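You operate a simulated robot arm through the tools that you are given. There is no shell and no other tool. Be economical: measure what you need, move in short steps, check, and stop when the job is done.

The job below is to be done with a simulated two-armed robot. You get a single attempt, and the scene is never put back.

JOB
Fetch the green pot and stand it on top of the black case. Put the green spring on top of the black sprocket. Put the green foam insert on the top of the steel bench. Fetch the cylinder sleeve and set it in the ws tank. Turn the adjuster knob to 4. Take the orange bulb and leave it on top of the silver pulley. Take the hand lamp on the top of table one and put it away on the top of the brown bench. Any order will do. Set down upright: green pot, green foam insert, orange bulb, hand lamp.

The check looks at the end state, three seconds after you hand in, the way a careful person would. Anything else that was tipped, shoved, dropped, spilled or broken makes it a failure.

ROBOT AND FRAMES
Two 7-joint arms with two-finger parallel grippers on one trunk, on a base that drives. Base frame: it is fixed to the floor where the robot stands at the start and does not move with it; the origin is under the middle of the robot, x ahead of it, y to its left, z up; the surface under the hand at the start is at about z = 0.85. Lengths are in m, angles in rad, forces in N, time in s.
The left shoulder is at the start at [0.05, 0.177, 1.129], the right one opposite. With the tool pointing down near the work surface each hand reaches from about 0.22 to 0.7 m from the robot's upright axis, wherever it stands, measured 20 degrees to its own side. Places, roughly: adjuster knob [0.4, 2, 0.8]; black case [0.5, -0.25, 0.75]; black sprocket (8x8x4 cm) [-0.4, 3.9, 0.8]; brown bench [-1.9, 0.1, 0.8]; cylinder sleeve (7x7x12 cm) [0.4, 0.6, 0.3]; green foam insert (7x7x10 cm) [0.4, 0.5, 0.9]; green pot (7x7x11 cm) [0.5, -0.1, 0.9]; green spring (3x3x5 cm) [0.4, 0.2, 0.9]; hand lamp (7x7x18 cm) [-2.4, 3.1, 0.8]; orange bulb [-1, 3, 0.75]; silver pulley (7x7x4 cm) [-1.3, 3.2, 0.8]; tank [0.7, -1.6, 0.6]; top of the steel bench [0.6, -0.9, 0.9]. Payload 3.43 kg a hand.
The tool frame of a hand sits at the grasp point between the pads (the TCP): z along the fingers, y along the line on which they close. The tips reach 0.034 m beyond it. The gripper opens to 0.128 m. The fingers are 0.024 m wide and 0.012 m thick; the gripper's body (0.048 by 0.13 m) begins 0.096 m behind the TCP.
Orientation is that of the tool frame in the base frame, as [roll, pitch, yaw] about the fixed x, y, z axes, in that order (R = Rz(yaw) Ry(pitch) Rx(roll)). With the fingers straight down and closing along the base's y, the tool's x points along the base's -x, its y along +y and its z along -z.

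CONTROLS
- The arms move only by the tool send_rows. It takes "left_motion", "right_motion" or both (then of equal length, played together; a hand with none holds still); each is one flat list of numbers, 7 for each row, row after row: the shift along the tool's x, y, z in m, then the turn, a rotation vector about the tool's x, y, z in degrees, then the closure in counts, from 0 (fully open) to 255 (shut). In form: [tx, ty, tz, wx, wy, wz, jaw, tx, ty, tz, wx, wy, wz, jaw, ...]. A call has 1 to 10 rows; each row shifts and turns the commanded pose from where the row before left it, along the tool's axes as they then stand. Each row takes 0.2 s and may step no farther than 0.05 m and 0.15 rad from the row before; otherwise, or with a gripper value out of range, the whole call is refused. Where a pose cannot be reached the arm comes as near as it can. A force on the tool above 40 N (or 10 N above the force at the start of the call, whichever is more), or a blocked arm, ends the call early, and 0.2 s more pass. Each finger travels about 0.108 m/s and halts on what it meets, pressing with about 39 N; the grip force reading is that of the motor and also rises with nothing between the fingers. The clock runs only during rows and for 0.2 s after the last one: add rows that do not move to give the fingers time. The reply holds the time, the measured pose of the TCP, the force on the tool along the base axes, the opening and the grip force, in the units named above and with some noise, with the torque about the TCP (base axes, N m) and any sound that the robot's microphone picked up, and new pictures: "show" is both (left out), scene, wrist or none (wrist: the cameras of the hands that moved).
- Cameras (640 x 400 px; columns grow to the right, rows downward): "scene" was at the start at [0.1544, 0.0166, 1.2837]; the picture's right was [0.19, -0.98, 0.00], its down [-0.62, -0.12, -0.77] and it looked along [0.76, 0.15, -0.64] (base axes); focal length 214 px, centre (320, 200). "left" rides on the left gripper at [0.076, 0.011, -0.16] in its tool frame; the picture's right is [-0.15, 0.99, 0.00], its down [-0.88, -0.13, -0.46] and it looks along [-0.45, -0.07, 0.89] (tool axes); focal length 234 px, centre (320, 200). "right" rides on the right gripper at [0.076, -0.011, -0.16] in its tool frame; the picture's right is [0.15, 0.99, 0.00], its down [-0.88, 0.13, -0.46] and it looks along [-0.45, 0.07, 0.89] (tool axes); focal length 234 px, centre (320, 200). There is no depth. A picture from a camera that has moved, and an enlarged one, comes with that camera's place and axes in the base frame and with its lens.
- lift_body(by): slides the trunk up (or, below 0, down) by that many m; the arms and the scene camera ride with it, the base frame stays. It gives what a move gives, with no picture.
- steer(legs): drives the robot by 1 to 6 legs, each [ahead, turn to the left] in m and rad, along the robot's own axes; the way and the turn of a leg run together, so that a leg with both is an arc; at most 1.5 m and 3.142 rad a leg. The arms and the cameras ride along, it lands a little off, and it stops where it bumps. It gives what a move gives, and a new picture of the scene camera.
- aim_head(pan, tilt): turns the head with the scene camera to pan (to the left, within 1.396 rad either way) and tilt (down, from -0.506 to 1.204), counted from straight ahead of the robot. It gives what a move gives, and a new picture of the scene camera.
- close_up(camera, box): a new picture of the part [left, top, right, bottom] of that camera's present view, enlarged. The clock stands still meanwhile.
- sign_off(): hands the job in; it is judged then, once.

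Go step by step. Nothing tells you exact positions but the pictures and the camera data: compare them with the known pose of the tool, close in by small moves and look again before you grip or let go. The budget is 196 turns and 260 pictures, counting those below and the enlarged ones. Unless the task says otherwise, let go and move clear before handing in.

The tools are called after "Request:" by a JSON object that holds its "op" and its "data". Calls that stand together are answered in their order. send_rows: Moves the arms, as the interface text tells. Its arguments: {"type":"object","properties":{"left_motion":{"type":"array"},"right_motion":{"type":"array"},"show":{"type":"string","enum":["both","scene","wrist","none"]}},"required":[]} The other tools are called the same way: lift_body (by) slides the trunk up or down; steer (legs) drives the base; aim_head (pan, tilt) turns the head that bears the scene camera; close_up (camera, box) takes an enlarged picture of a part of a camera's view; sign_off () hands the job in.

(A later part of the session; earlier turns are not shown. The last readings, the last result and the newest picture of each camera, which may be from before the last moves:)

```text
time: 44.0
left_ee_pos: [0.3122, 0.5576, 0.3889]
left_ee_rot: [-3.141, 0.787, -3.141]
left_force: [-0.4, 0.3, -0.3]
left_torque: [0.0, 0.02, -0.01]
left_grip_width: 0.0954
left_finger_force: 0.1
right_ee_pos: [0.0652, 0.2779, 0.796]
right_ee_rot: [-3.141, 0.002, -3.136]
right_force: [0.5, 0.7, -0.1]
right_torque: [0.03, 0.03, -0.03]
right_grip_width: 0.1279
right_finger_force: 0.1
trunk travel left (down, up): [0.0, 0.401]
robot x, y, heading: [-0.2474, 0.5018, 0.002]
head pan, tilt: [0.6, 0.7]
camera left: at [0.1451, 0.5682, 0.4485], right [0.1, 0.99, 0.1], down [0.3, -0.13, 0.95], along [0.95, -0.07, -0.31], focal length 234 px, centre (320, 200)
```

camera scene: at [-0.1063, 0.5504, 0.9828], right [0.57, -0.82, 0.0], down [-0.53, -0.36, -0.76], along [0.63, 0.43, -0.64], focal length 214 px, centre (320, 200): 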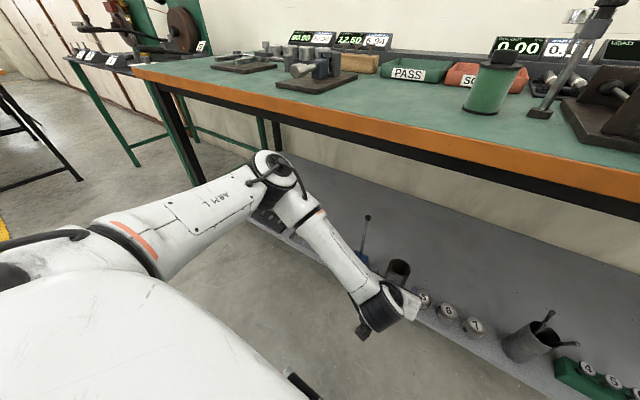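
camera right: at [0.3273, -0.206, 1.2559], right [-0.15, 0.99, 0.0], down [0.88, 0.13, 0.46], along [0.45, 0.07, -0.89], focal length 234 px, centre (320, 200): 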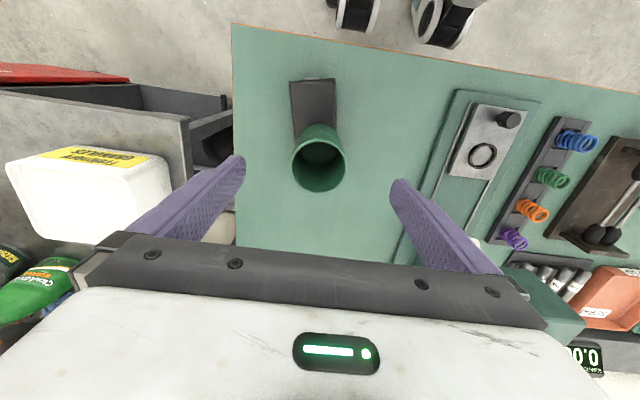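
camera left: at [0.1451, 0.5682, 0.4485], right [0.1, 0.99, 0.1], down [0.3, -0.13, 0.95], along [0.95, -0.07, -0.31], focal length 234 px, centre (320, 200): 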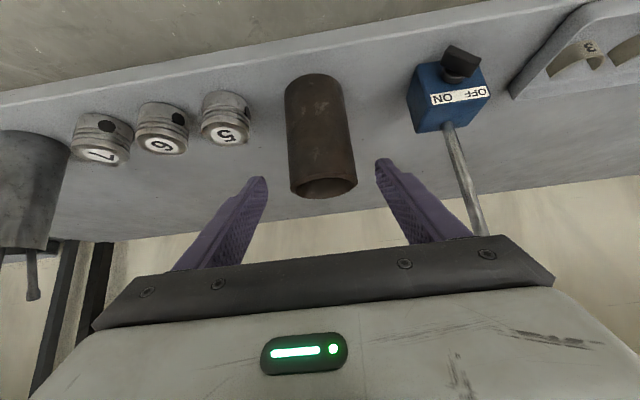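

Alignment is good. I'm advancing the rest of the way and closing.

Request:
{"op": "send_rows", "data": {"left_motion": [-0.001, 0.001, 0.029, 0, 0, 0, 65, -0.001, 0.001, 0.029, 0, 0, 0, 65, -0.001, 0.001, 0.029, 0, 0, 0, 65, 0, 0, 0, 0, 0, 0, 65, 0, 0, 0, 0, 0, 0, 255, 0, 0, 0, 0, 0, 0, 255]}}

```text
time: 45.4
left_ee_pos: [0.375, 0.5588, 0.3292]
left_ee_rot: [3.141, 0.787, 3.141]
left_force: [1.7, -3.2, 0.4]
left_torque: [0.1, -0.21, -0.02]
left_grip_width: 0.0688
left_finger_force: 38.4
right_ee_pos: [0.0654, 0.2775, 0.7956]
right_ee_rot: [3.142, 0.0, -3.135]
right_force: [-0.3, 0.7, 0.7]
right_torque: [0.03, -0.01, -0.01]
right_grip_width: 0.1278
right_finger_force: 0.0
trunk travel left (down, up): [0.0, 0.401]
robot x, y, heading: [-0.2494, 0.5001, 0.005]
head pan, tilt: [0.6, 0.7]
camera scene: at [-0.1061, 0.5503, 0.9828], right [0.57, -0.82, 0.0], down [-0.53, -0.36, -0.76], along [0.63, 0.43, -0.64], focal length 214 px, centre (320, 200)
camera left: at [0.2086, 0.5701, 0.3888], right [0.1, 0.99, 0.1], down [0.3, -0.13, 0.95], along [0.95, -0.07, -0.31], focal length 234 px, centre (320, 200)
```

scene: 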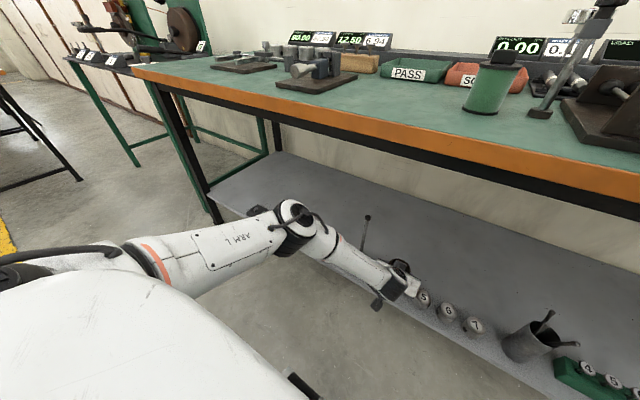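
left: 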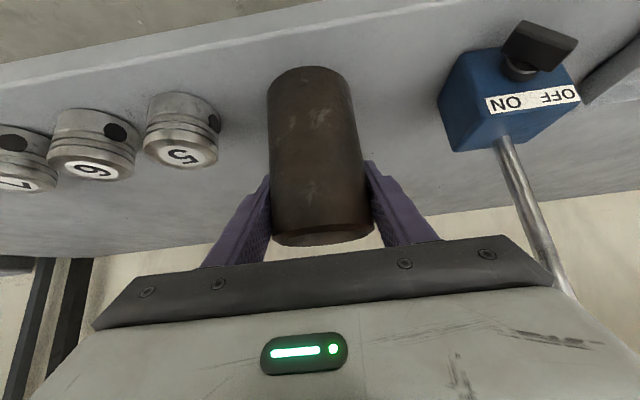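

The sleeve is gripped. I'm lifting it 8 cm and pulling back out from under the table.

Request:
{"op": "send_rows", "data": {"left_motion": [-0.0142, 0, -0.0142, 0, 0, 0, 255, -0.0212, 0, -0.0212, 0, 0, 0, 255, -0.0212, 0, -0.0212, 0, 0, 0, 255, 0.0212, 0, -0.0212, 0, 0, 0, 255, 0.0283, 0, -0.0283, 0, 0, 0, 255, 0.0283, 0, -0.0283, 0, 0, 0, 255, 0.0283, 0, -0.0283, 0, 0, 0, 255, 0.0283, 0, -0.0283, 0, 0, 0, 255, 0, 0, 0, 0, 0, 0, 255]}}

```text
time: 47.4
left_ee_pos: [0.1867, 0.5603, 0.4099]
left_ee_rot: [-3.14, 0.787, -3.14]
left_force: [-0.3, -0.4, -12.5]
left_torque: [-0.05, -0.1, 0.0]
left_grip_width: 0.0689
left_finger_force: 39.1
right_ee_pos: [0.0665, 0.2781, 0.7967]
right_ee_rot: [3.141, -0.003, -3.136]
right_force: [0.0, 0.2, -0.9]
right_torque: [-0.01, 0.01, -0.03]
right_grip_width: 0.1281
right_finger_force: 0.1
trunk travel left (down, up): [0.0, 0.401]
robot x, y, heading: [-0.248, 0.5036, 0.004]
head pan, tilt: [0.6, 0.7]
camera scene: at [-0.1057, 0.5505, 0.9827], right [0.57, -0.82, 0.0], down [-0.53, -0.36, -0.76], along [0.63, 0.43, -0.64], focal length 214 px, centre (320, 200)
camera left: at [0.0202, 0.5711, 0.4703], right [0.1, 0.99, 0.1], down [0.3, -0.13, 0.95], along [0.95, -0.07, -0.31], focal length 234 px, centre (320, 200)
```

scene: 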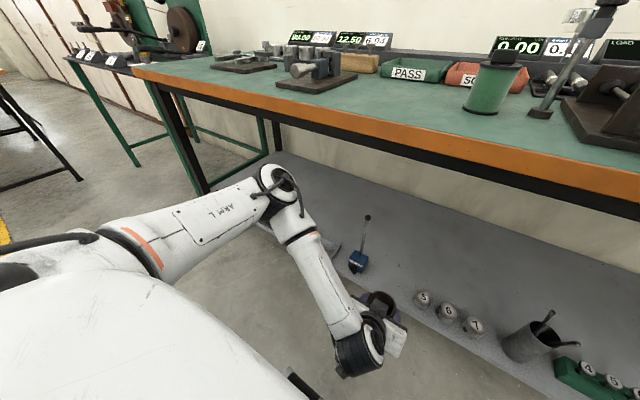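
left: 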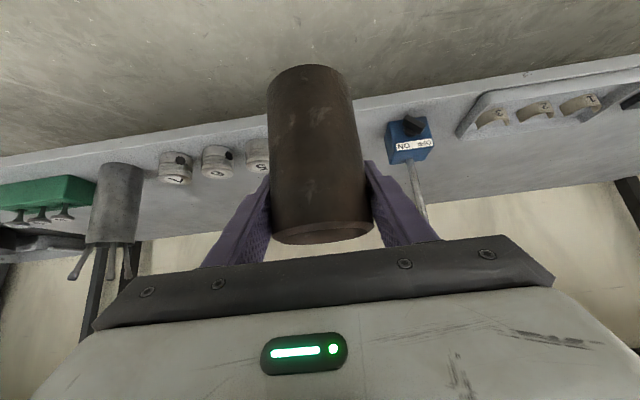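

Request:
{"op": "steer", "data": {"legs": [[-0.25, 0]]}}

Request:
{"op": "lift_body", "data": {"by": 0.3}}

Request:
{"op": "send_rows", "data": {"left_motion": [-0.0205, 0.022, -0.0205, 0, 0, 0, 255, -0.0205, 0.022, -0.0205, 0, 0, 0, 255, -0.0205, 0.022, -0.0205, 0, 0, 0, 255, -0.0205, 0.022, -0.0205, 0, 0, 0, 255, -0.0205, 0.022, -0.0205, 0, 0, 0, 255, -0.0205, 0.022, -0.0205, 0, 0, 0, 255, -0.0205, 0.022, -0.0205, 0, 0, 0, 255, -0.0205, 0.022, -0.0205, 0, 0, 0, 255, -0.0205, 0.022, -0.0205, 0, 0, 0, 255, -0.0205, 0.022, -0.0205, 0, 0, 0, 255]}}

```text
time: 49.2
left_ee_pos: [-0.043, 0.5596, 0.4066]
left_ee_rot: [3.139, 0.774, 3.134]
left_force: [-0.3, -0.2, -12.1]
left_torque: [-0.06, -0.09, -0.01]
left_grip_width: 0.069
left_finger_force: 38.8
right_ee_pos: [-0.1596, 0.2785, 0.7971]
right_ee_rot: [-3.14, 0.001, -3.139]
right_force: [0.0, -0.6, -0.1]
right_torque: [-0.02, 0.0, 0.0]
right_grip_width: 0.1279
right_finger_force: 0.0
trunk travel left (down, up): [0.0, 0.401]
robot x, y, heading: [-0.4757, 0.5014, -0.001]
head pan, tilt: [0.6, 0.7]
stopped in leg 1: the robot was blocked; the commanded pose is now the measured one
camera scene: at [-0.3313, 0.5503, 0.9826], right [0.56, -0.83, 0.0], down [-0.53, -0.36, -0.76], along [0.63, 0.43, -0.64], focal length 214 px, centre (320, 200)
```

scene: 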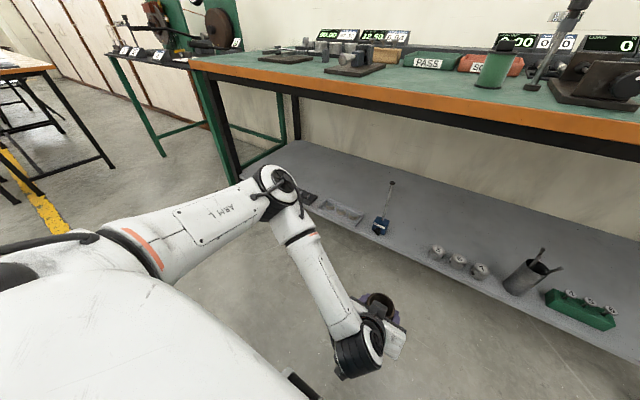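

```text
time: 52.2
left_ee_pos: [-0.0405, 0.5597, 0.709]
left_ee_rot: [3.14, 0.78, 3.138]
left_force: [-0.1, -0.2, -11.8]
left_torque: [-0.02, -0.1, 0.03]
left_grip_width: 0.0686
left_finger_force: 39.2
right_ee_pos: [-0.1603, 0.2774, 1.0968]
right_ee_rot: [-3.141, 0.0, -3.137]
right_force: [-0.6, 0.2, 0.0]
right_torque: [0.01, 0.03, 0.03]
right_grip_width: 0.1281
right_finger_force: 0.0
trunk travel left (down, up): [-0.3, 0.101]
robot x, y, heading: [-0.4701, 0.5045, -0.007]
head pan, tilt: [0.6, 0.7]
```

```text
time: 54.4
left_ee_pos: [-0.0277, 0.7803, 0.9977]
left_ee_rot: [3.141, 0.774, 3.136]
left_force: [-0.2, 0.0, -12.1]
left_torque: [0.02, -0.1, 0.0]
left_grip_width: 0.0688
left_finger_force: 39.1
left hand out of reach, approached as far as the arm can: row 7, 8
right_ee_pos: [-0.1605, 0.2778, 1.0964]
right_ee_rot: [-3.141, 0.001, -3.139]
right_force: [0.4, -0.6, -0.3]
right_torque: [0.01, 0.02, 0.02]
right_grip_width: 0.1281
right_finger_force: 0.0
trunk travel left (down, up): [-0.3, 0.101]
robot x, y, heading: [-0.4748, 0.5011, -0.001]
head pan, tilt: [0.6, 0.7]
camera scene: at [-0.3313, 0.551, 1.2827], right [0.56, -0.83, 0.0], down [-0.53, -0.36, -0.76], along [0.63, 0.43, -0.64], focal length 214 px, centre (320, 200)
camera left: at [-0.1948, 0.79, 1.0592], right [0.11, 0.99, 0.1], down [0.31, -0.13, 0.94], along [0.94, -0.07, -0.32], focal length 234 px, centre (320, 200)
```

scene: 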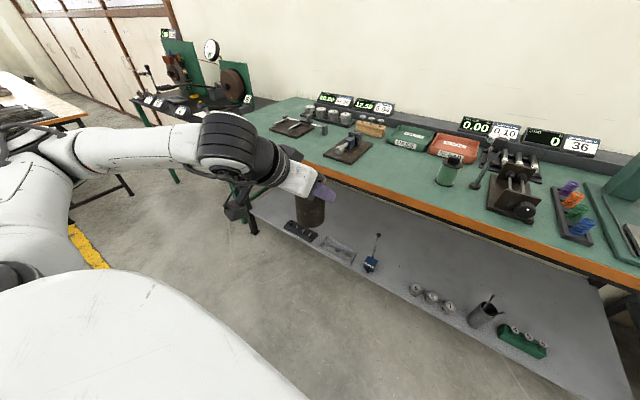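
left: 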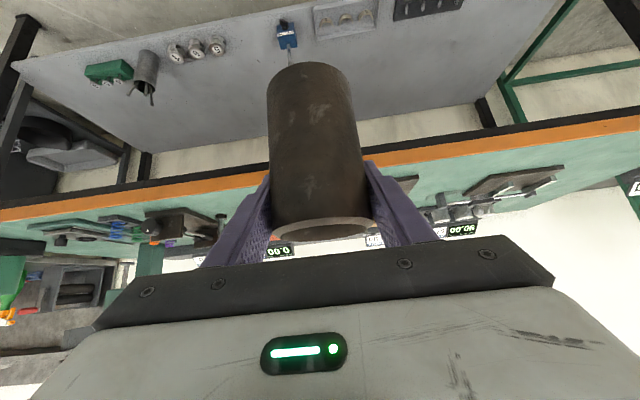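

Backing up was blocked at x≈-0.476. I'm looking around behind the robot before going on.

Request:
{"op": "aim_head", "data": {"pan": 1.396, "tilt": 0.75}}

Request:
{"op": "aim_head", "data": {"pan": -1.396, "tilt": 0.75}}

```text
time: 55.5
left_ee_pos: [-0.028, 0.7777, 0.9986]
left_ee_rot: [-3.14, 0.78, 3.138]
left_force: [0.4, 0.3, -12.1]
left_torque: [0.01, -0.07, -0.02]
left_grip_width: 0.0689
left_finger_force: 39.1
right_ee_pos: [-0.1603, 0.2775, 1.0959]
right_ee_rot: [3.141, 0.0, -3.139]
right_force: [0.5, 0.3, 0.3]
right_torque: [0.02, 0.0, -0.01]
right_grip_width: 0.128
right_finger_force: 0.0
trunk travel left (down, up): [-0.3, 0.101]
robot x, y, heading: [-0.4733, 0.5038, -0.005]
head pan, tilt: [1.396, 0.75]
camera scene: at [-0.3866, 0.5844, 1.2784], right [0.98, -0.18, 0.0], down [-0.12, -0.67, -0.73], along [0.13, 0.72, -0.68], focal length 214 px, centre (320, 200)
```

scene: 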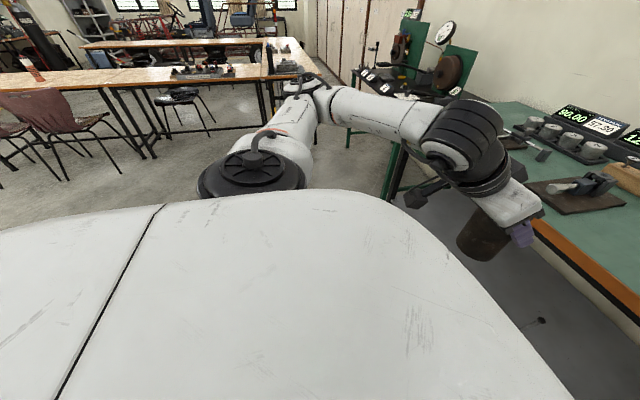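

```text
time: 58.0
left_ee_pos: [-0.0279, 0.7775, 0.9978]
left_ee_rot: [3.141, 0.779, 3.138]
left_force: [-0.5, -0.2, -11.4]
left_torque: [-0.01, -0.1, -0.02]
left_grip_width: 0.0688
left_finger_force: 39.3
right_ee_pos: [-0.1602, 0.2776, 1.0966]
right_ee_rot: [3.14, -0.001, -3.138]
right_force: [-1.1, -1.0, 0.0]
right_torque: [-0.01, -0.05, -0.02]
right_grip_width: 0.1281
right_finger_force: 0.1
trunk travel left (down, up): [-0.3, 0.101]
robot x, y, heading: [-0.4732, 0.4983, -0.006]
head pan, tilt: [-1.396, 0.75]
camera scene: at [-0.3869, 0.4212, 1.2785], right [-0.98, -0.17, 0.0], down [-0.12, 0.67, -0.73], along [0.13, -0.72, -0.68], focal length 214 px, centre (320, 200)
```

scene: 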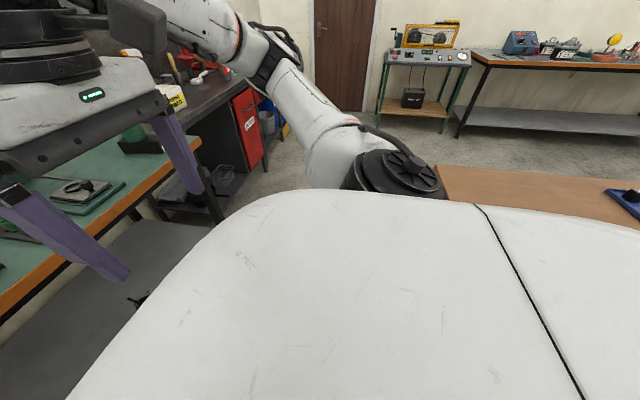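

A wooden table stands just behind (edge at x≈-0.74), so I'll keep the base within the aisle. I'm raising the trunk, tucking the sleeve back, and driving up to the insert.

Request:
{"op": "lift_body", "data": {"by": 0.1}}

Request:
{"op": "send_rows", "data": {"left_motion": [0.0236, 0, -0.0236, 0, 0, 0, 255, 0.0236, 0, -0.0236, 0, 0, 0, 255, 0.0236, 0, -0.0236, 0, 0, 0, 255, 0, 0, 0, 0, 0, 0, 255], "right_motion": [-0.02, 0.02, 0, 0, 0, 7, 0, -0.02, 0.02, 0, 0, 0, 7, 0, -0.02, 0.02, 0, 0, 0, 7, 0, 0, 0, 0, 0, 0, 0, 0], "show": "none"}}

Request:
{"op": "aim_head", "data": {"pan": 0.1, "tilt": 0.75}}

Request:
{"op": "steer", "data": {"legs": [[0.37, 0]]}}

```text
time: 59.3
left_ee_pos: [-0.0269, 0.7774, 1.0986]
left_ee_rot: [-3.141, 0.78, 3.138]
left_force: [0.3, 0.0, -12.1]
left_torque: [0.04, -0.13, -0.01]
left_grip_width: 0.0687
left_finger_force: 39.3
right_ee_pos: [-0.1594, 0.2786, 1.1949]
right_ee_rot: [3.141, 0.0, -3.139]
right_force: [-0.9, -0.9, -0.2]
right_torque: [0.01, -0.02, 0.02]
right_grip_width: 0.1279
right_finger_force: 0.1
trunk travel left (down, up): [-0.4, 0.001]
robot x, y, heading: [-0.4735, 0.4996, -0.004]
head pan, tilt: [-1.396, 0.75]
```

```text
time: 60.3
left_ee_pos: [-0.0422, 0.794, 1.1195]
left_ee_rot: [-3.141, 0.78, 3.138]
left_force: [0.7, -0.3, -11.0]
left_torque: [0.03, -0.1, -0.01]
left_grip_width: 0.0689
left_finger_force: 39.7
left hand out of reach, approached as far as the arm can: row 1, 2, 3
right_ee_pos: [-0.0937, 0.3299, 1.1961]
right_ee_rot: [3.141, 0.002, 2.777]
right_force: [-0.4, -0.6, 0.0]
right_torque: [0.03, 0.0, -0.01]
right_grip_width: 0.1283
right_finger_force: 0.0
trunk travel left (down, up): [-0.4, 0.001]
robot x, y, heading: [-0.473, 0.5035, -0.004]
head pan, tilt: [-1.396, 0.75]
```

```text
time: 61.9
left_ee_pos: [-0.0431, 0.7944, 1.1182]
left_ee_rot: [-3.141, 0.779, 3.138]
left_force: [0.3, -0.5, -11.4]
left_torque: [0.0, -0.11, 0.01]
left_grip_width: 0.0688
left_finger_force: 39.3
right_ee_pos: [-0.0942, 0.3313, 1.1965]
right_ee_rot: [3.141, 0.001, 2.778]
right_force: [-0.1, 0.3, 0.5]
right_torque: [-0.02, -0.03, 0.02]
right_grip_width: 0.128
right_finger_force: 0.2
trunk travel left (down, up): [-0.4, 0.001]
robot x, y, heading: [-0.4699, 0.5017, -0.006]
head pan, tilt: [0.099, 0.75]
camera scene: at [-0.3187, 0.511, 1.3784], right [0.1, -1.0, 0.0], down [-0.68, -0.07, -0.73], along [0.73, 0.07, -0.68], focal length 214 px, centre (320, 200)
```

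scene: 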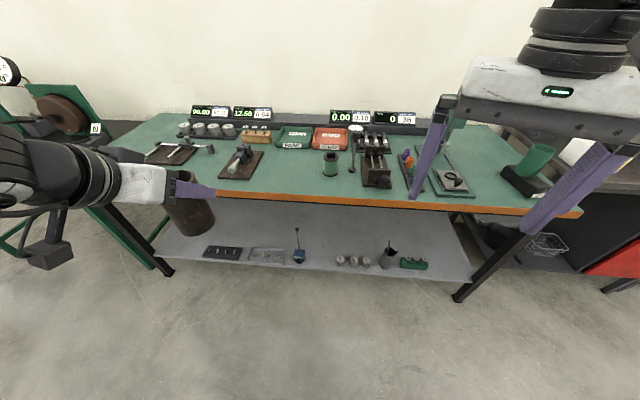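

```text
time: 64.2
left_ee_pos: [0.3307, 0.793, 1.1178]
left_ee_rot: [-3.14, 0.778, 3.134]
left_force: [0.1, -0.1, -12.6]
left_torque: [0.02, -0.09, -0.01]
left_grip_width: 0.0686
left_finger_force: 39.9
right_ee_pos: [0.2783, 0.3294, 1.1954]
right_ee_rot: [-3.141, -0.001, 2.778]
right_force: [0.0, 0.5, -0.4]
right_torque: [0.01, 0.06, -0.03]
right_grip_width: 0.128
right_finger_force: 0.0
trunk travel left (down, up): [-0.4, 0.001]
robot x, y, heading: [-0.1018, 0.5028, -0.001]
head pan, tilt: [0.099, 0.75]
camera scene: at [0.0533, 0.5103, 1.3783], right [0.1, -1.0, 0.0], down [-0.68, -0.07, -0.73], along [0.73, 0.07, -0.68], focal length 214 px, centre (320, 200)
```

scene: 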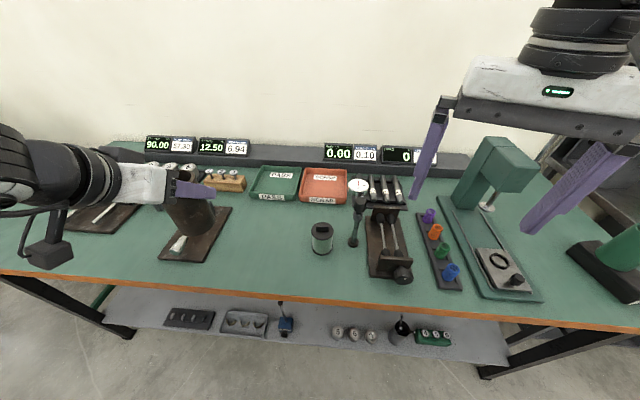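

Request:
{"op": "send_rows", "data": {"right_motion": [-0.008, 0.0387, 0, 0, 0, 0, 0, -0.008, 0.0387, 0, 0, 0, 0, 0, -0.008, 0.0387, 0, 0, 0, 0, 0, -0.008, 0.0387, 0, 0, 0, 0, 0, -0.008, 0.0387, 0, 0, 0, 0, 0, -0.008, 0.0387, 0, 0, 0, 0, 0, 0, 0, 0.04, 0, 0, 0, 0, 0, 0, 0, 0, 0, 0, 0]}}

```text
time: 66.0
left_ee_pos: [0.3291, 0.7944, 1.1189]
left_ee_rot: [3.141, 0.778, 3.136]
left_force: [0.1, 0.4, -11.9]
left_torque: [0.0, -0.07, 0.01]
left_grip_width: 0.0689
left_finger_force: 38.2
right_ee_pos: [0.4048, 0.5317, 1.1558]
right_ee_rot: [-3.141, 0.0, 2.779]
right_force: [-0.8, -0.3, -0.6]
right_torque: [-0.02, 0.0, 0.04]
right_grip_width: 0.1278
right_finger_force: 0.1
trunk travel left (down, up): [-0.4, 0.001]
robot x, y, heading: [-0.1026, 0.5034, -0.002]
head pan, tilt: [0.099, 0.75]
camera scene: at [0.0523, 0.5109, 1.3785], right [0.1, -1.0, 0.0], down [-0.68, -0.07, -0.73], along [0.73, 0.07, -0.68], focal length 214 px, centre (320, 200)
camera right: at [0.3297, 0.5478, 1.3143], right [0.21, 0.98, 0.0], down [0.87, -0.19, 0.46], along [0.45, -0.1, -0.89], focal length 234 px, centre (320, 200)
```

scene: 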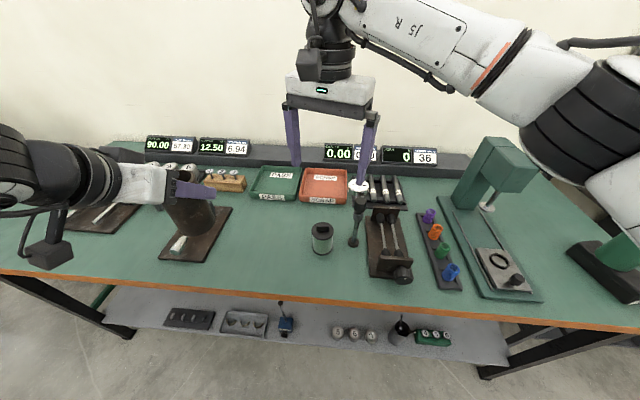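
right: 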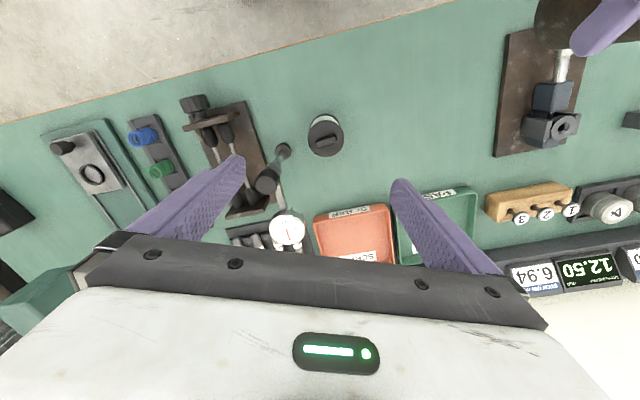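

The insert is at [0.406, 0.537] and the post is clear of the fingers. I'm descending, with one check near the end.

Request:
{"op": "send_rows", "data": {"right_motion": [0, 0.005, 0.045, 0, 0, 0, 0, 0, 0, 0.045, 0, 0, 0, 0, 0, 0, 0.045, 0, 0, 0, 0, 0, 0, 0.045, 0, 0, 0, 0, 0, 0, 0.01, 0, 0, 0, 0, 0, 0, 0, 0, 0, 0, 0]}}

```text
time: 67.5
left_ee_pos: [0.3301, 0.7936, 1.1187]
left_ee_rot: [3.142, 0.779, 3.135]
left_force: [0.1, 0.8, -10.9]
left_torque: [-0.01, -0.1, -0.02]
left_grip_width: 0.0686
left_finger_force: 39.4
right_ee_pos: [0.4048, 0.5332, 0.966]
right_ee_rot: [3.141, 0.001, 2.778]
right_force: [-0.8, -0.4, 0.2]
right_torque: [0.03, -0.01, 0.01]
right_grip_width: 0.1281
right_finger_force: 0.1
trunk travel left (down, up): [-0.4, 0.001]
robot x, y, heading: [-0.0982, 0.4998, -0.002]
head pan, tilt: [0.099, 0.75]
camera scene: at [0.0528, 0.5103, 1.3784], right [0.1, -1.0, 0.0], down [-0.68, -0.07, -0.73], along [0.73, 0.07, -0.68], focal length 214 px, centre (320, 200)
camera right: at [0.3315, 0.5503, 1.125], right [0.21, 0.98, 0.0], down [0.87, -0.19, 0.46], along [0.45, -0.1, -0.89], focal length 234 px, centre (320, 200)
```

scene: 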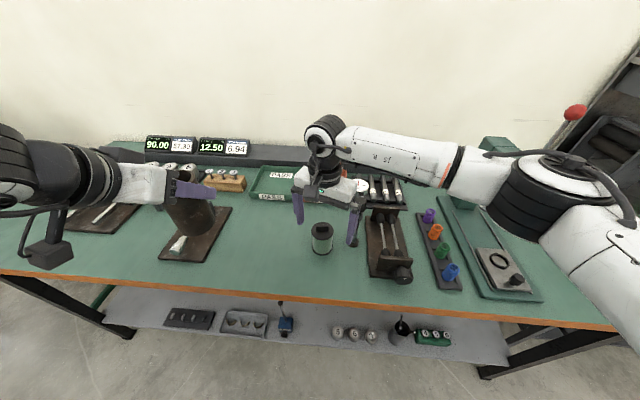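
right: 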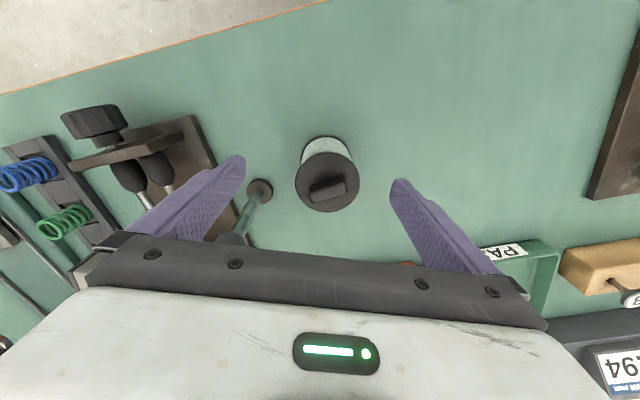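

Request:
{"op": "send_rows", "data": {"right_motion": [-0.002, 0.004, 0.025, 0, 0, 0, 0, 0, 0, 0.025, 0, 0, 0, 0, 0, 0, 0.021, 0, 0, 0, 0, 0, 0, 0, 0, 0, 0, 0, 0, 0, 0, 0, 0, 0, 255, 0, 0, 0, 0, 0, 0, 255, 0, 0, 0, 0, 0, 0, 255]}}

```text
time: 69.0
left_ee_pos: [0.3302, 0.7929, 1.1177]
left_ee_rot: [-3.14, 0.78, 3.136]
left_force: [-0.3, -0.1, -11.5]
left_torque: [0.01, -0.11, -0.02]
left_grip_width: 0.0691
left_finger_force: 38.9
right_ee_pos: [0.4082, 0.5375, 0.8927]
right_ee_rot: [3.141, 0.0, 2.778]
right_force: [-0.4, 0.1, 0.3]
right_torque: [0.0, -0.02, 0.01]
right_grip_width: 0.0592
right_finger_force: 38.8
trunk travel left (down, up): [-0.4, 0.001]
robot x, y, heading: [-0.1009, 0.5023, -0.001]
head pan, tilt: [0.099, 0.75]
camera scene: at [0.0527, 0.5103, 1.3784], right [0.1, -1.0, 0.0], down [-0.68, -0.07, -0.73], along [0.73, 0.07, -0.68], focal length 214 px, centre (320, 200)
camera right: at [0.3355, 0.5543, 1.0537], right [0.21, 0.98, 0.0], down [0.87, -0.19, 0.46], along [0.45, -0.1, -0.89], focal length 234 px, centre (320, 200)
```

scene: 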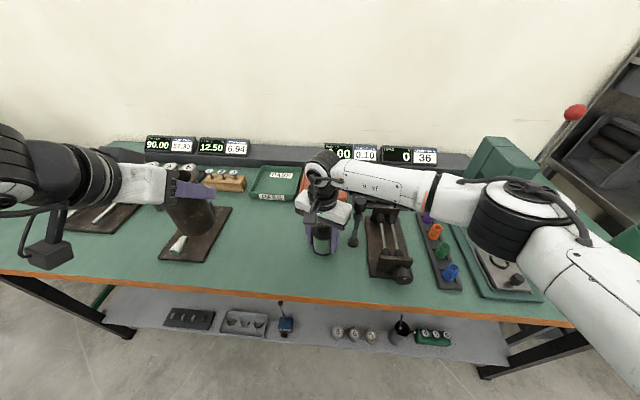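
right: 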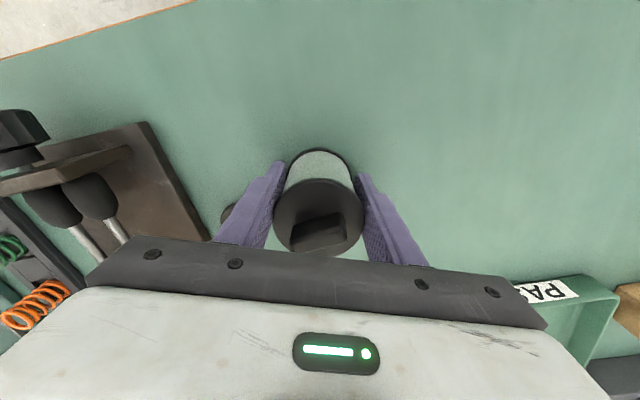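

The insert is held. I'm lifting it and backing off the table, then looking right toward the steel bench.

Request:
{"op": "send_rows", "data": {"right_motion": [0, 0, -0.04, 0, 0, 0, 255, 0, 0, -0.04, 0, 0, 0, 255, 0, 0, -0.04, 0, 0, 0, 255, 0, 0, -0.04, 0, 0, 0, 255, 0, 0, -0.04, 0, 0, 0, 255, 0, 0, 0, 0, 0, 0, 255], "show": "none"}}

Request:
{"op": "steer", "data": {"legs": [[-0.27, 0]]}}

Request:
{"op": "aim_head", "data": {"pan": -1.1, "tilt": 0.5}}

```text
time: 70.5
left_ee_pos: [0.3312, 0.7941, 1.1174]
left_ee_rot: [-3.141, 0.777, 3.136]
left_force: [0.2, 0.1, -12.0]
left_torque: [-0.01, -0.1, 0.02]
left_grip_width: 0.0688
left_finger_force: 38.8
right_ee_pos: [0.411, 0.5363, 1.0944]
right_ee_rot: [-3.141, -0.002, 2.779]
right_force: [0.7, 0.6, -0.7]
right_torque: [0.0, 0.02, 0.01]
right_grip_width: 0.0592
right_finger_force: 39.1
trunk travel left (down, up): [-0.4, 0.001]
robot x, y, heading: [-0.1019, 0.5032, -0.005]
head pan, tilt: [0.099, 0.75]
```

```text
time: 72.4
left_ee_pos: [0.0586, 0.7961, 1.1185]
left_ee_rot: [-3.141, 0.782, 3.142]
left_force: [0.5, -0.1, -12.5]
left_torque: [-0.01, -0.08, -0.01]
left_grip_width: 0.0688
left_finger_force: 39.3
right_ee_pos: [0.141, 0.54, 1.0935]
right_ee_rot: [3.141, 0.003, 2.783]
right_force: [-0.2, 0.6, -0.3]
right_torque: [-0.02, -0.02, 0.0]
right_grip_width: 0.0595
right_finger_force: 39.3
trunk travel left (down, up): [-0.4, 0.001]
robot x, y, heading: [-0.3723, 0.4987, 0.003]
head pan, tilt: [0.099, 0.75]
camera scene: at [-0.217, 0.511, 1.3785], right [0.1, -0.99, 0.0], down [-0.68, -0.07, -0.73], along [0.73, 0.07, -0.68], focal length 214 px, centre (320, 200)
```

scene: 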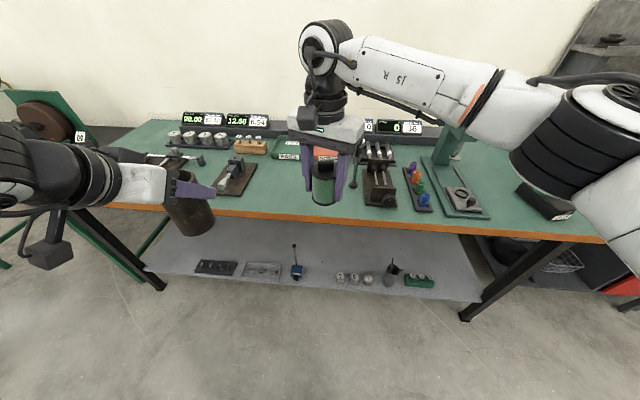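

```text
time: 73.8
left_ee_pos: [0.0594, 0.7963, 1.1173]
left_ee_rot: [3.141, 0.779, 3.141]
left_force: [-0.1, 1.2, -11.1]
left_torque: [-0.05, -0.13, 0.01]
left_grip_width: 0.0688
left_finger_force: 39.1
right_ee_pos: [0.1425, 0.5383, 1.0934]
right_ee_rot: [-3.142, 0.0, 2.785]
right_force: [0.2, -0.4, -1.3]
right_torque: [0.0, -0.04, -0.01]
right_grip_width: 0.0595
right_finger_force: 39.1
trunk travel left (down, up): [-0.4, 0.001]
robot x, y, heading: [-0.3721, 0.5054, 0.008]
head pan, tilt: [-1.1, 0.499]
camera scene: at [-0.2572, 0.4216, 1.4004], right [-0.89, -0.46, 0.0], down [-0.22, 0.43, -0.88], along [0.4, -0.78, -0.48], focal length 214 px, centre (320, 200)
```

scene: 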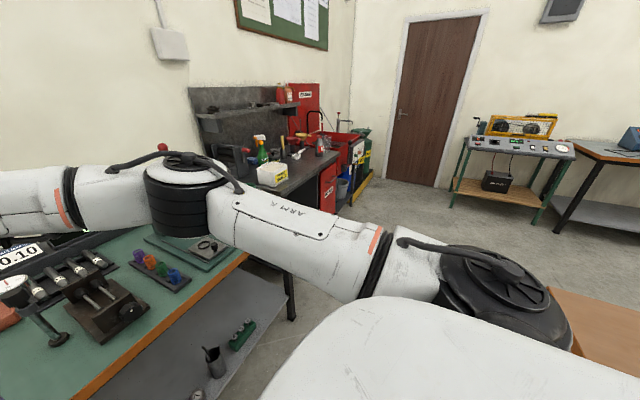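

Request:
{"op": "steer", "data": {"legs": [[0, -1.571], [1.25, 0]]}}

Request:
{"op": "aim_head", "data": {"pan": 0.9, "tilt": 0.6}}

```text
time: 83.8
left_ee_pos: [-0.0316, -1.1629, 1.119]
left_ee_rot: [-3.141, 0.777, 1.598]
left_force: [0.6, 0.0, -11.7]
left_torque: [-0.11, -0.03, 0.01]
left_grip_width: 0.0687
left_finger_force: 39.4
right_ee_pos: [-0.2871, -1.2511, 1.0931]
right_ee_rot: [-3.141, 0.0, 1.24]
right_force: [1.0, 0.0, 0.6]
right_torque: [0.0, 0.01, 0.03]
right_grip_width: 0.0589
right_finger_force: 38.9
trunk travel left (down, up): [-0.4, 0.001]
robot x, y, heading: [-0.3421, -0.7415, -1.545]
head pan, tilt: [-1.1, 0.499]
camera scene: at [-0.4156, -0.856, 1.4004], right [-0.48, 0.88, 0.0], down [0.42, 0.23, -0.88], along [-0.77, -0.42, -0.48], focal length 214 px, centre (320, 200)
```

scene: 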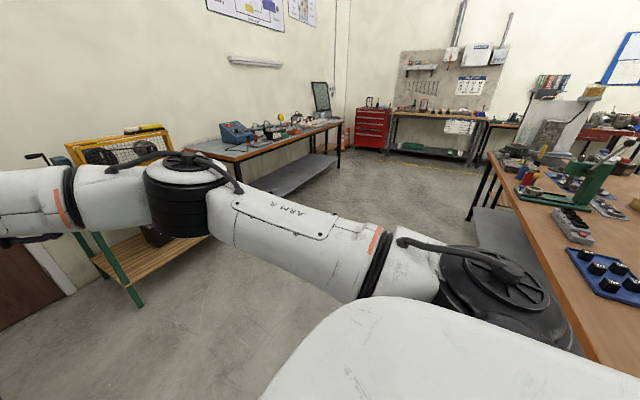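

```text
time: 85.8
left_ee_pos: [-0.0337, -1.1621, 1.1179]
left_ee_rot: [3.14, 0.777, 1.598]
left_force: [0.0, -0.2, -12.0]
left_torque: [-0.12, -0.04, -0.03]
left_grip_width: 0.0689
left_finger_force: 39.0
right_ee_pos: [-0.289, -1.2523, 1.0931]
right_ee_rot: [3.141, 0.001, 1.24]
right_force: [0.4, 0.8, -0.2]
right_torque: [0.0, 0.01, 0.0]
right_grip_width: 0.0589
right_finger_force: 39.2
trunk travel left (down, up): [-0.4, 0.001]
robot x, y, heading: [-0.3377, -0.7432, -1.539]
head pan, tilt: [0.901, 0.6]
camera scene: at [-0.265, -0.8649, 1.3913], right [-0.6, -0.8, 0.0], down [-0.45, 0.34, -0.82], along [0.66, -0.49, -0.57], focal length 214 px, centre (320, 200)
```

scene: 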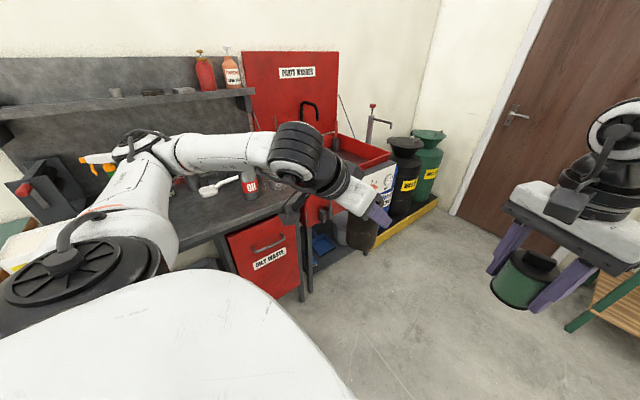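

I'm turning to face the steel bench, with the parts-washer tank to its right.

Request:
{"op": "steer", "data": {"legs": [[0.1, 0], [0, 1.54]]}}

Request:
{"op": "aim_head", "data": {"pan": -0.4, "tilt": 0.6}}

```text
time: 90.6
left_ee_pos: [0.0963, -0.5512, 1.1174]
left_ee_rot: [3.141, 0.778, 3.132]
left_force: [0.1, -0.3, -11.8]
left_torque: [-0.01, -0.09, -0.03]
left_grip_width: 0.0686
left_finger_force: 39.0
right_ee_pos: [0.1757, -0.8093, 1.0945]
right_ee_rot: [-3.139, 0.003, 2.772]
right_force: [0.8, 0.9, -0.1]
right_torque: [-0.02, 0.02, 0.0]
right_grip_width: 0.0588
right_finger_force: 38.9
trunk travel left (down, up): [-0.4, 0.001]
robot x, y, heading: [-0.3345, -0.8438, -0.012]
head pan, tilt: [0.901, 0.6]
camera scene: at [-0.2092, -0.7716, 1.3913], right [0.78, -0.63, 0.0], down [-0.35, -0.44, -0.82], along [0.52, 0.64, -0.57], focal length 214 px, centre (320, 200)
```

scene: 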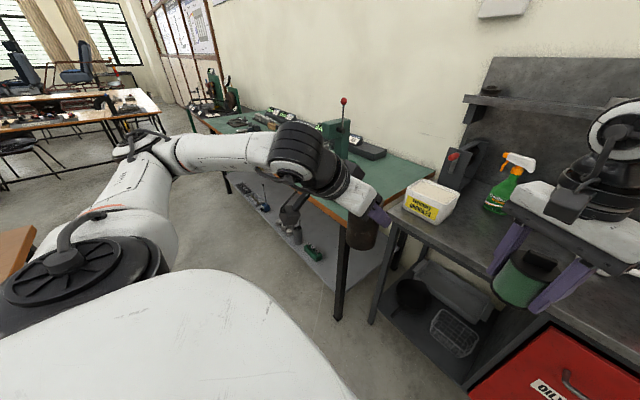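

```text
time: 92.1
left_ee_pos: [0.0948, -0.5511, 1.1171]
left_ee_rot: [-3.139, 0.776, 3.132]
left_force: [-0.5, -0.5, -12.1]
left_torque: [0.04, -0.02, 0.01]
left_grip_width: 0.0685
left_finger_force: 39.1
right_ee_pos: [0.1765, -0.8095, 1.0924]
right_ee_rot: [3.141, -0.001, 2.775]
right_force: [-0.7, 2.0, -0.7]
right_torque: [-0.02, -0.03, 0.0]
right_grip_width: 0.059
right_finger_force: 39.3
trunk travel left (down, up): [-0.4, 0.001]
robot x, y, heading: [-0.3325, -0.8405, -0.008]
head pan, tilt: [-0.4, 0.6]
camera scene: at [-0.1834, -0.8756, 1.3913], right [-0.4, -0.92, 0.0], down [-0.52, 0.22, -0.82], along [0.76, -0.33, -0.57], focal length 214 px, centre (320, 200)
```

scene: 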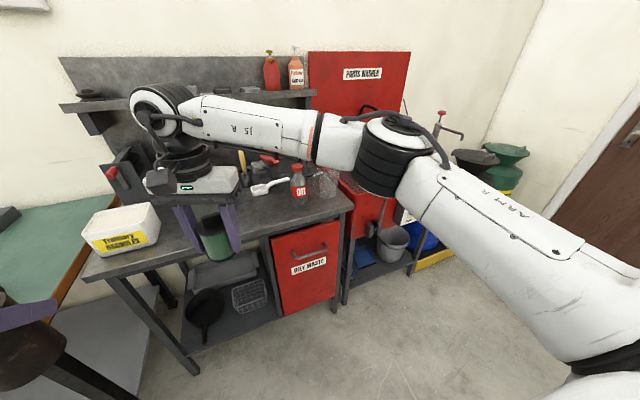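

The bench's front-centre area near [0.46, -0.86] looks free. I'm driving ahead 0.2 and looking through the wrist camera.

Request:
{"op": "steer", "data": {"legs": [[0.2, 0]]}}

Request:
{"op": "send_rows", "data": {"right_motion": [-0.0307, 0.0117, 0, 0, 0, 0, 255, -0.0307, 0.0117, 0, 0, 0, 0, 255, -0.0307, 0.0117, 0, 0, 0, 0, 255, 0, 0, 0, 0, 0, 0, 255]}}

```text
time: 93.7
left_ee_pos: [0.2969, -0.5545, 1.118]
left_ee_rot: [3.141, 0.772, 3.126]
left_force: [-0.2, 1.2, -11.6]
left_torque: [-0.02, -0.08, -0.04]
left_grip_width: 0.0688
left_finger_force: 39.0
right_ee_pos: [0.3756, -0.8138, 1.0929]
right_ee_rot: [-3.141, 0.001, 2.77]
right_force: [0.6, 0.5, 0.0]
right_torque: [0.0, 0.05, 0.0]
right_grip_width: 0.0589
right_finger_force: 39.0
trunk travel left (down, up): [-0.4, 0.001]
robot x, y, heading: [-0.1355, -0.8454, -0.011]
head pan, tilt: [-0.4, 0.6]
camera scene: at [0.0166, -0.8781, 1.3912], right [-0.4, -0.92, 0.0], down [-0.52, 0.23, -0.82], along [0.76, -0.33, -0.57], focal length 214 px, centre (320, 200)
```

scene: 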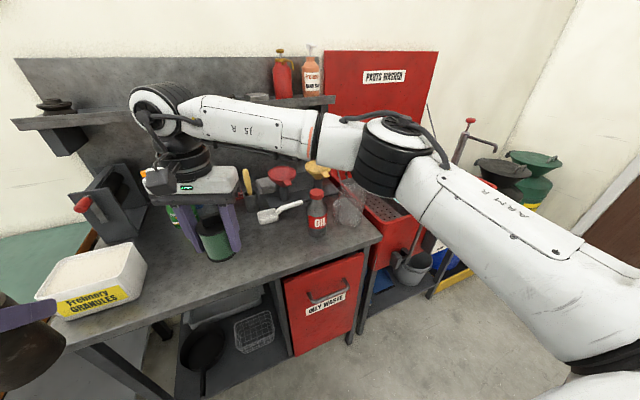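

```text
time: 94.7
left_ee_pos: [0.2967, -0.5544, 1.1171]
left_ee_rot: [-3.138, 0.774, 3.127]
left_force: [-1.0, 1.2, -11.8]
left_torque: [0.0, -0.1, -0.02]
left_grip_width: 0.0692
left_finger_force: 39.4
right_ee_pos: [0.4584, -0.8256, 1.092]
right_ee_rot: [3.138, 0.0, 2.745]
right_force: [0.7, 0.0, -0.6]
right_torque: [-0.02, -0.02, 0.03]
right_grip_width: 0.0591
right_finger_force: 39.0
right hand out of reach, approached as far as the arm can: row 3
trunk travel left (down, up): [-0.4, 0.001]
robot x, y, heading: [-0.1395, -0.8412, -0.011]
head pan, tilt: [-0.4, 0.6]
camera scene: at [0.0155, -0.8771, 1.3914], right [-0.4, -0.92, 0.0], down [-0.52, 0.22, -0.83], along [0.76, -0.33, -0.56], focal length 214 px, centre (320, 200)
camera right: at [0.3834, -0.8084, 1.2522], right [0.25, 0.97, 0.0], down [0.86, -0.22, 0.46], along [0.44, -0.11, -0.89], focal length 234 px, centre (320, 200)
```

scene: 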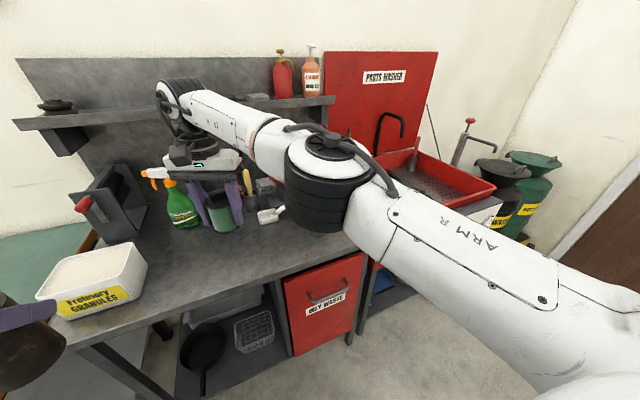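
right: 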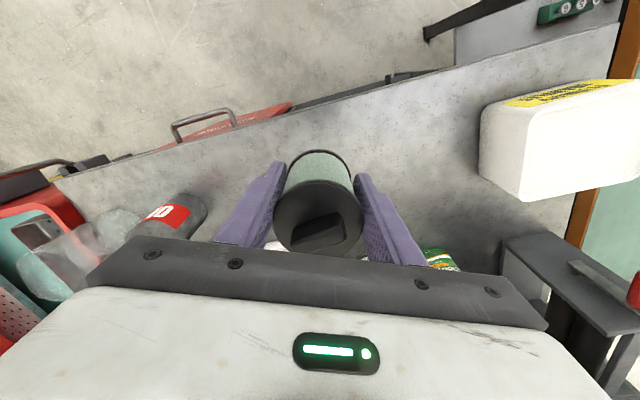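

Request:
{"op": "send_rows", "data": {"right_motion": [0, 0, 0.045, 0, 0, 0, 255, 0, 0, 0.045, 0, 0, 0, 255, -0.0208, 0.0087, 0, 0, 0, 0, 255, -0.0208, 0.0087, 0, 0, 0, 0, 255, 0, 0, 0, 0, 0, 0, 255]}}

```text
time: 95.9
left_ee_pos: [0.297, -0.5542, 1.1174]
left_ee_rot: [-3.14, 0.775, 3.127]
left_force: [-0.1, 0.7, -11.2]
left_torque: [0.02, -0.1, 0.01]
left_grip_width: 0.0688
left_finger_force: 38.9
right_ee_pos: [0.4734, -0.8444, 1.0089]
right_ee_rot: [3.14, 0.003, 2.733]
right_force: [0.5, -0.2, -0.9]
right_torque: [-0.03, 0.0, 0.0]
right_grip_width: 0.0591
right_finger_force: 39.0
right hand out of reach, approached as far as the arm can: row 3, 4
trunk travel left (down, up): [-0.4, 0.001]
robot x, y, heading: [-0.1379, -0.8419, -0.01]
head pan, tilt: [-0.4, 0.6]
camera scene: at [0.0156, -0.8774, 1.3914], right [-0.4, -0.92, 0.0], down [-0.52, 0.22, -0.83], along [0.76, -0.33, -0.56], focal length 214 px, centre (320, 200)
camera right: at [0.4002, -0.8246, 1.1674], right [0.26, 0.97, 0.0], down [0.86, -0.23, 0.46], along [0.44, -0.12, -0.89], focal length 234 px, centre (320, 200)
```

scene: 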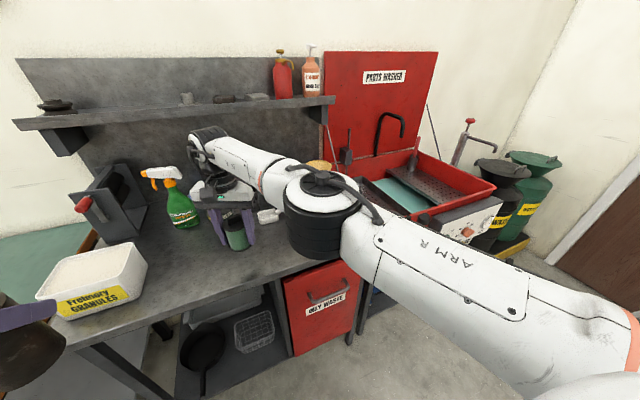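
right: 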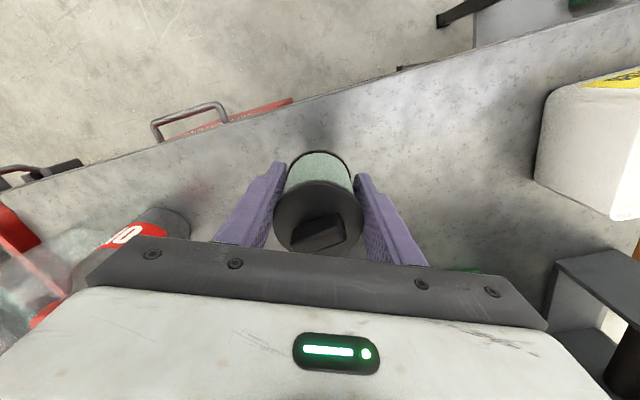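

The insert would land at only x≈0.47 with the bench edge at 0.41, so I'm driving 5 cm closer for margin.

Request:
{"op": "steer", "data": {"legs": [[0.05, 0]]}}

Request:
{"op": "send_rows", "data": {"right_motion": [0, 0, 0.03, 0, 0, 0, 255, 0, 0, 0.01, 0, 0, 0, 255, 0, 0, 0, 0, 0, 0, 255]}}

```text
time: 96.8
left_ee_pos: [0.3471, -0.5553, 1.1172]
left_ee_rot: [-3.14, 0.773, 3.126]
left_force: [1.0, -1.2, -11.6]
left_torque: [-0.05, -0.1, 0.03]
left_grip_width: 0.0688
left_finger_force: 38.4
right_ee_pos: [0.5244, -0.8461, 1.0077]
right_ee_rot: [-3.141, 0.0, 2.731]
right_force: [0.1, -0.4, -0.4]
right_torque: [0.01, 0.0, 0.0]
right_grip_width: 0.0592
right_finger_force: 38.9
trunk travel left (down, up): [-0.4, 0.001]
robot x, y, heading: [-0.0872, -0.8432, -0.015]
head pan, tilt: [-0.4, 0.6]
camera scene: at [0.0666, -0.8787, 1.3911], right [-0.4, -0.92, 0.0], down [-0.52, 0.23, -0.82], along [0.76, -0.33, -0.57], focal length 214 px, centre (320, 200)
```

scene: 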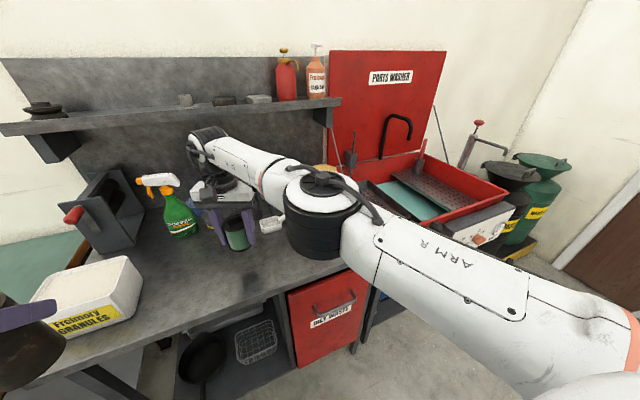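

```text
time: 97.6
left_ee_pos: [0.3467, -0.5572, 1.1162]
left_ee_rot: [-3.141, 0.773, 3.126]
left_force: [0.4, 0.1, -11.1]
left_torque: [0.01, -0.1, -0.01]
left_grip_width: 0.0686
left_finger_force: 38.7
right_ee_pos: [0.5222, -0.8435, 0.9665]
right_ee_rot: [3.14, -0.001, 2.734]
right_force: [-0.5, -0.7, -0.6]
right_torque: [0.0, 0.05, -0.03]
right_grip_width: 0.0591
right_finger_force: 38.8
trunk travel left (down, up): [-0.4, 0.001]
robot x, y, heading: [-0.0852, -0.8444, -0.018]
head pan, tilt: [-0.4, 0.6]
camera scene: at [0.0654, -0.879, 1.3913], right [-0.4, -0.92, 0.0], down [-0.52, 0.23, -0.82], along [0.76, -0.33, -0.57], focal length 214 px, centre (320, 200)
camera right: at [0.4487, -0.825, 1.1267], right [0.26, 0.97, 0.0], down [0.86, -0.23, 0.46], along [0.44, -0.12, -0.89], focal length 234 px, centre (320, 200)
```

scene: 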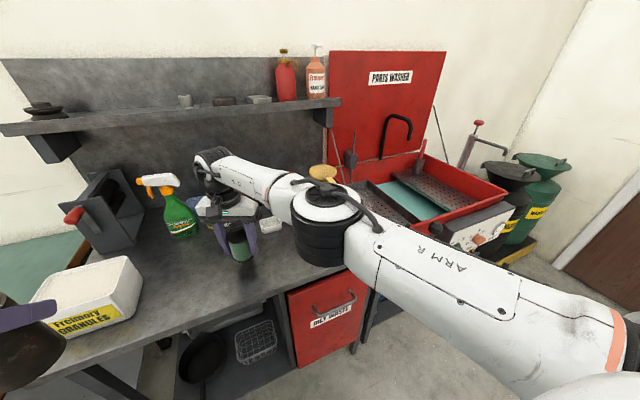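
right: 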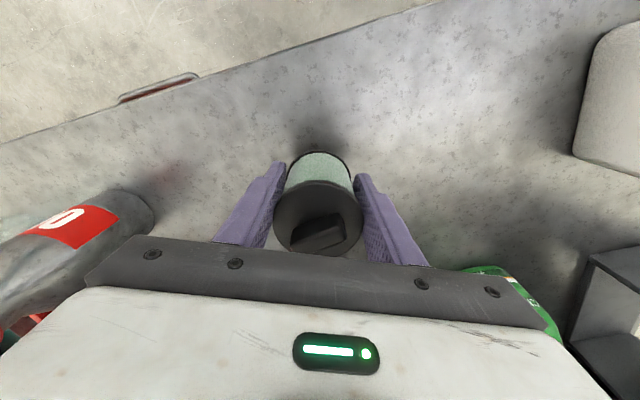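

The spot is clear. I'm lowering in small steps to find contact.

Request:
{"op": "send_rows", "data": {"right_motion": [0, 0, 0.008, 0, 0, 0, 255, 0, 0, 0.004, 0, 0, 0, 255, 0, 0, 0.004, 0, 0, 0, 255, 0, 0, 0, 0, 0, 0, 255], "show": "none"}}

```text
time: 98.6
left_ee_pos: [0.3457, -0.5555, 1.1171]
left_ee_rot: [3.141, 0.774, 3.127]
left_force: [0.4, 0.8, -12.2]
left_torque: [0.01, -0.12, 0.03]
left_grip_width: 0.0691
left_finger_force: 38.9
right_ee_pos: [0.5211, -0.8457, 0.9513]
right_ee_rot: [3.139, 0.002, 2.733]
right_force: [-0.2, 0.0, -0.6]
right_torque: [-0.03, -0.02, -0.01]
right_grip_width: 0.0591
right_finger_force: 38.8
trunk travel left (down, up): [-0.4, 0.001]
robot x, y, heading: [-0.087, -0.8462, -0.006]
head pan, tilt: [-0.4, 0.6]
```

Request:
{"op": "send_rows", "data": {"right_motion": [0, 0, 0.003, 0, 0, 0, 255, 0, 0, 0.003, 0, 0, 0, 255, 0, 0, 0.002, 0, 0, 0, 255, 0, 0, 0, 0, 0, 0, 255], "show": "none"}}

```text
time: 99.6
left_ee_pos: [0.3467, -0.5552, 1.1172]
left_ee_rot: [-3.141, 0.774, 3.127]
left_force: [-0.1, -0.3, -11.1]
left_torque: [0.01, -0.11, 0.01]
left_grip_width: 0.0688
left_finger_force: 38.7
right_ee_pos: [0.521, -0.8452, 0.9434]
right_ee_rot: [3.14, 0.001, 2.735]
right_force: [0.4, -0.9, 0.2]
right_torque: [0.03, -0.02, -0.03]
right_grip_width: 0.0588
right_finger_force: 39.3
right hand out of reach, approached as far as the arm can: row 3
trunk travel left (down, up): [-0.4, 0.001]
robot x, y, heading: [-0.0863, -0.8484, -0.014]
head pan, tilt: [-0.4, 0.6]
```

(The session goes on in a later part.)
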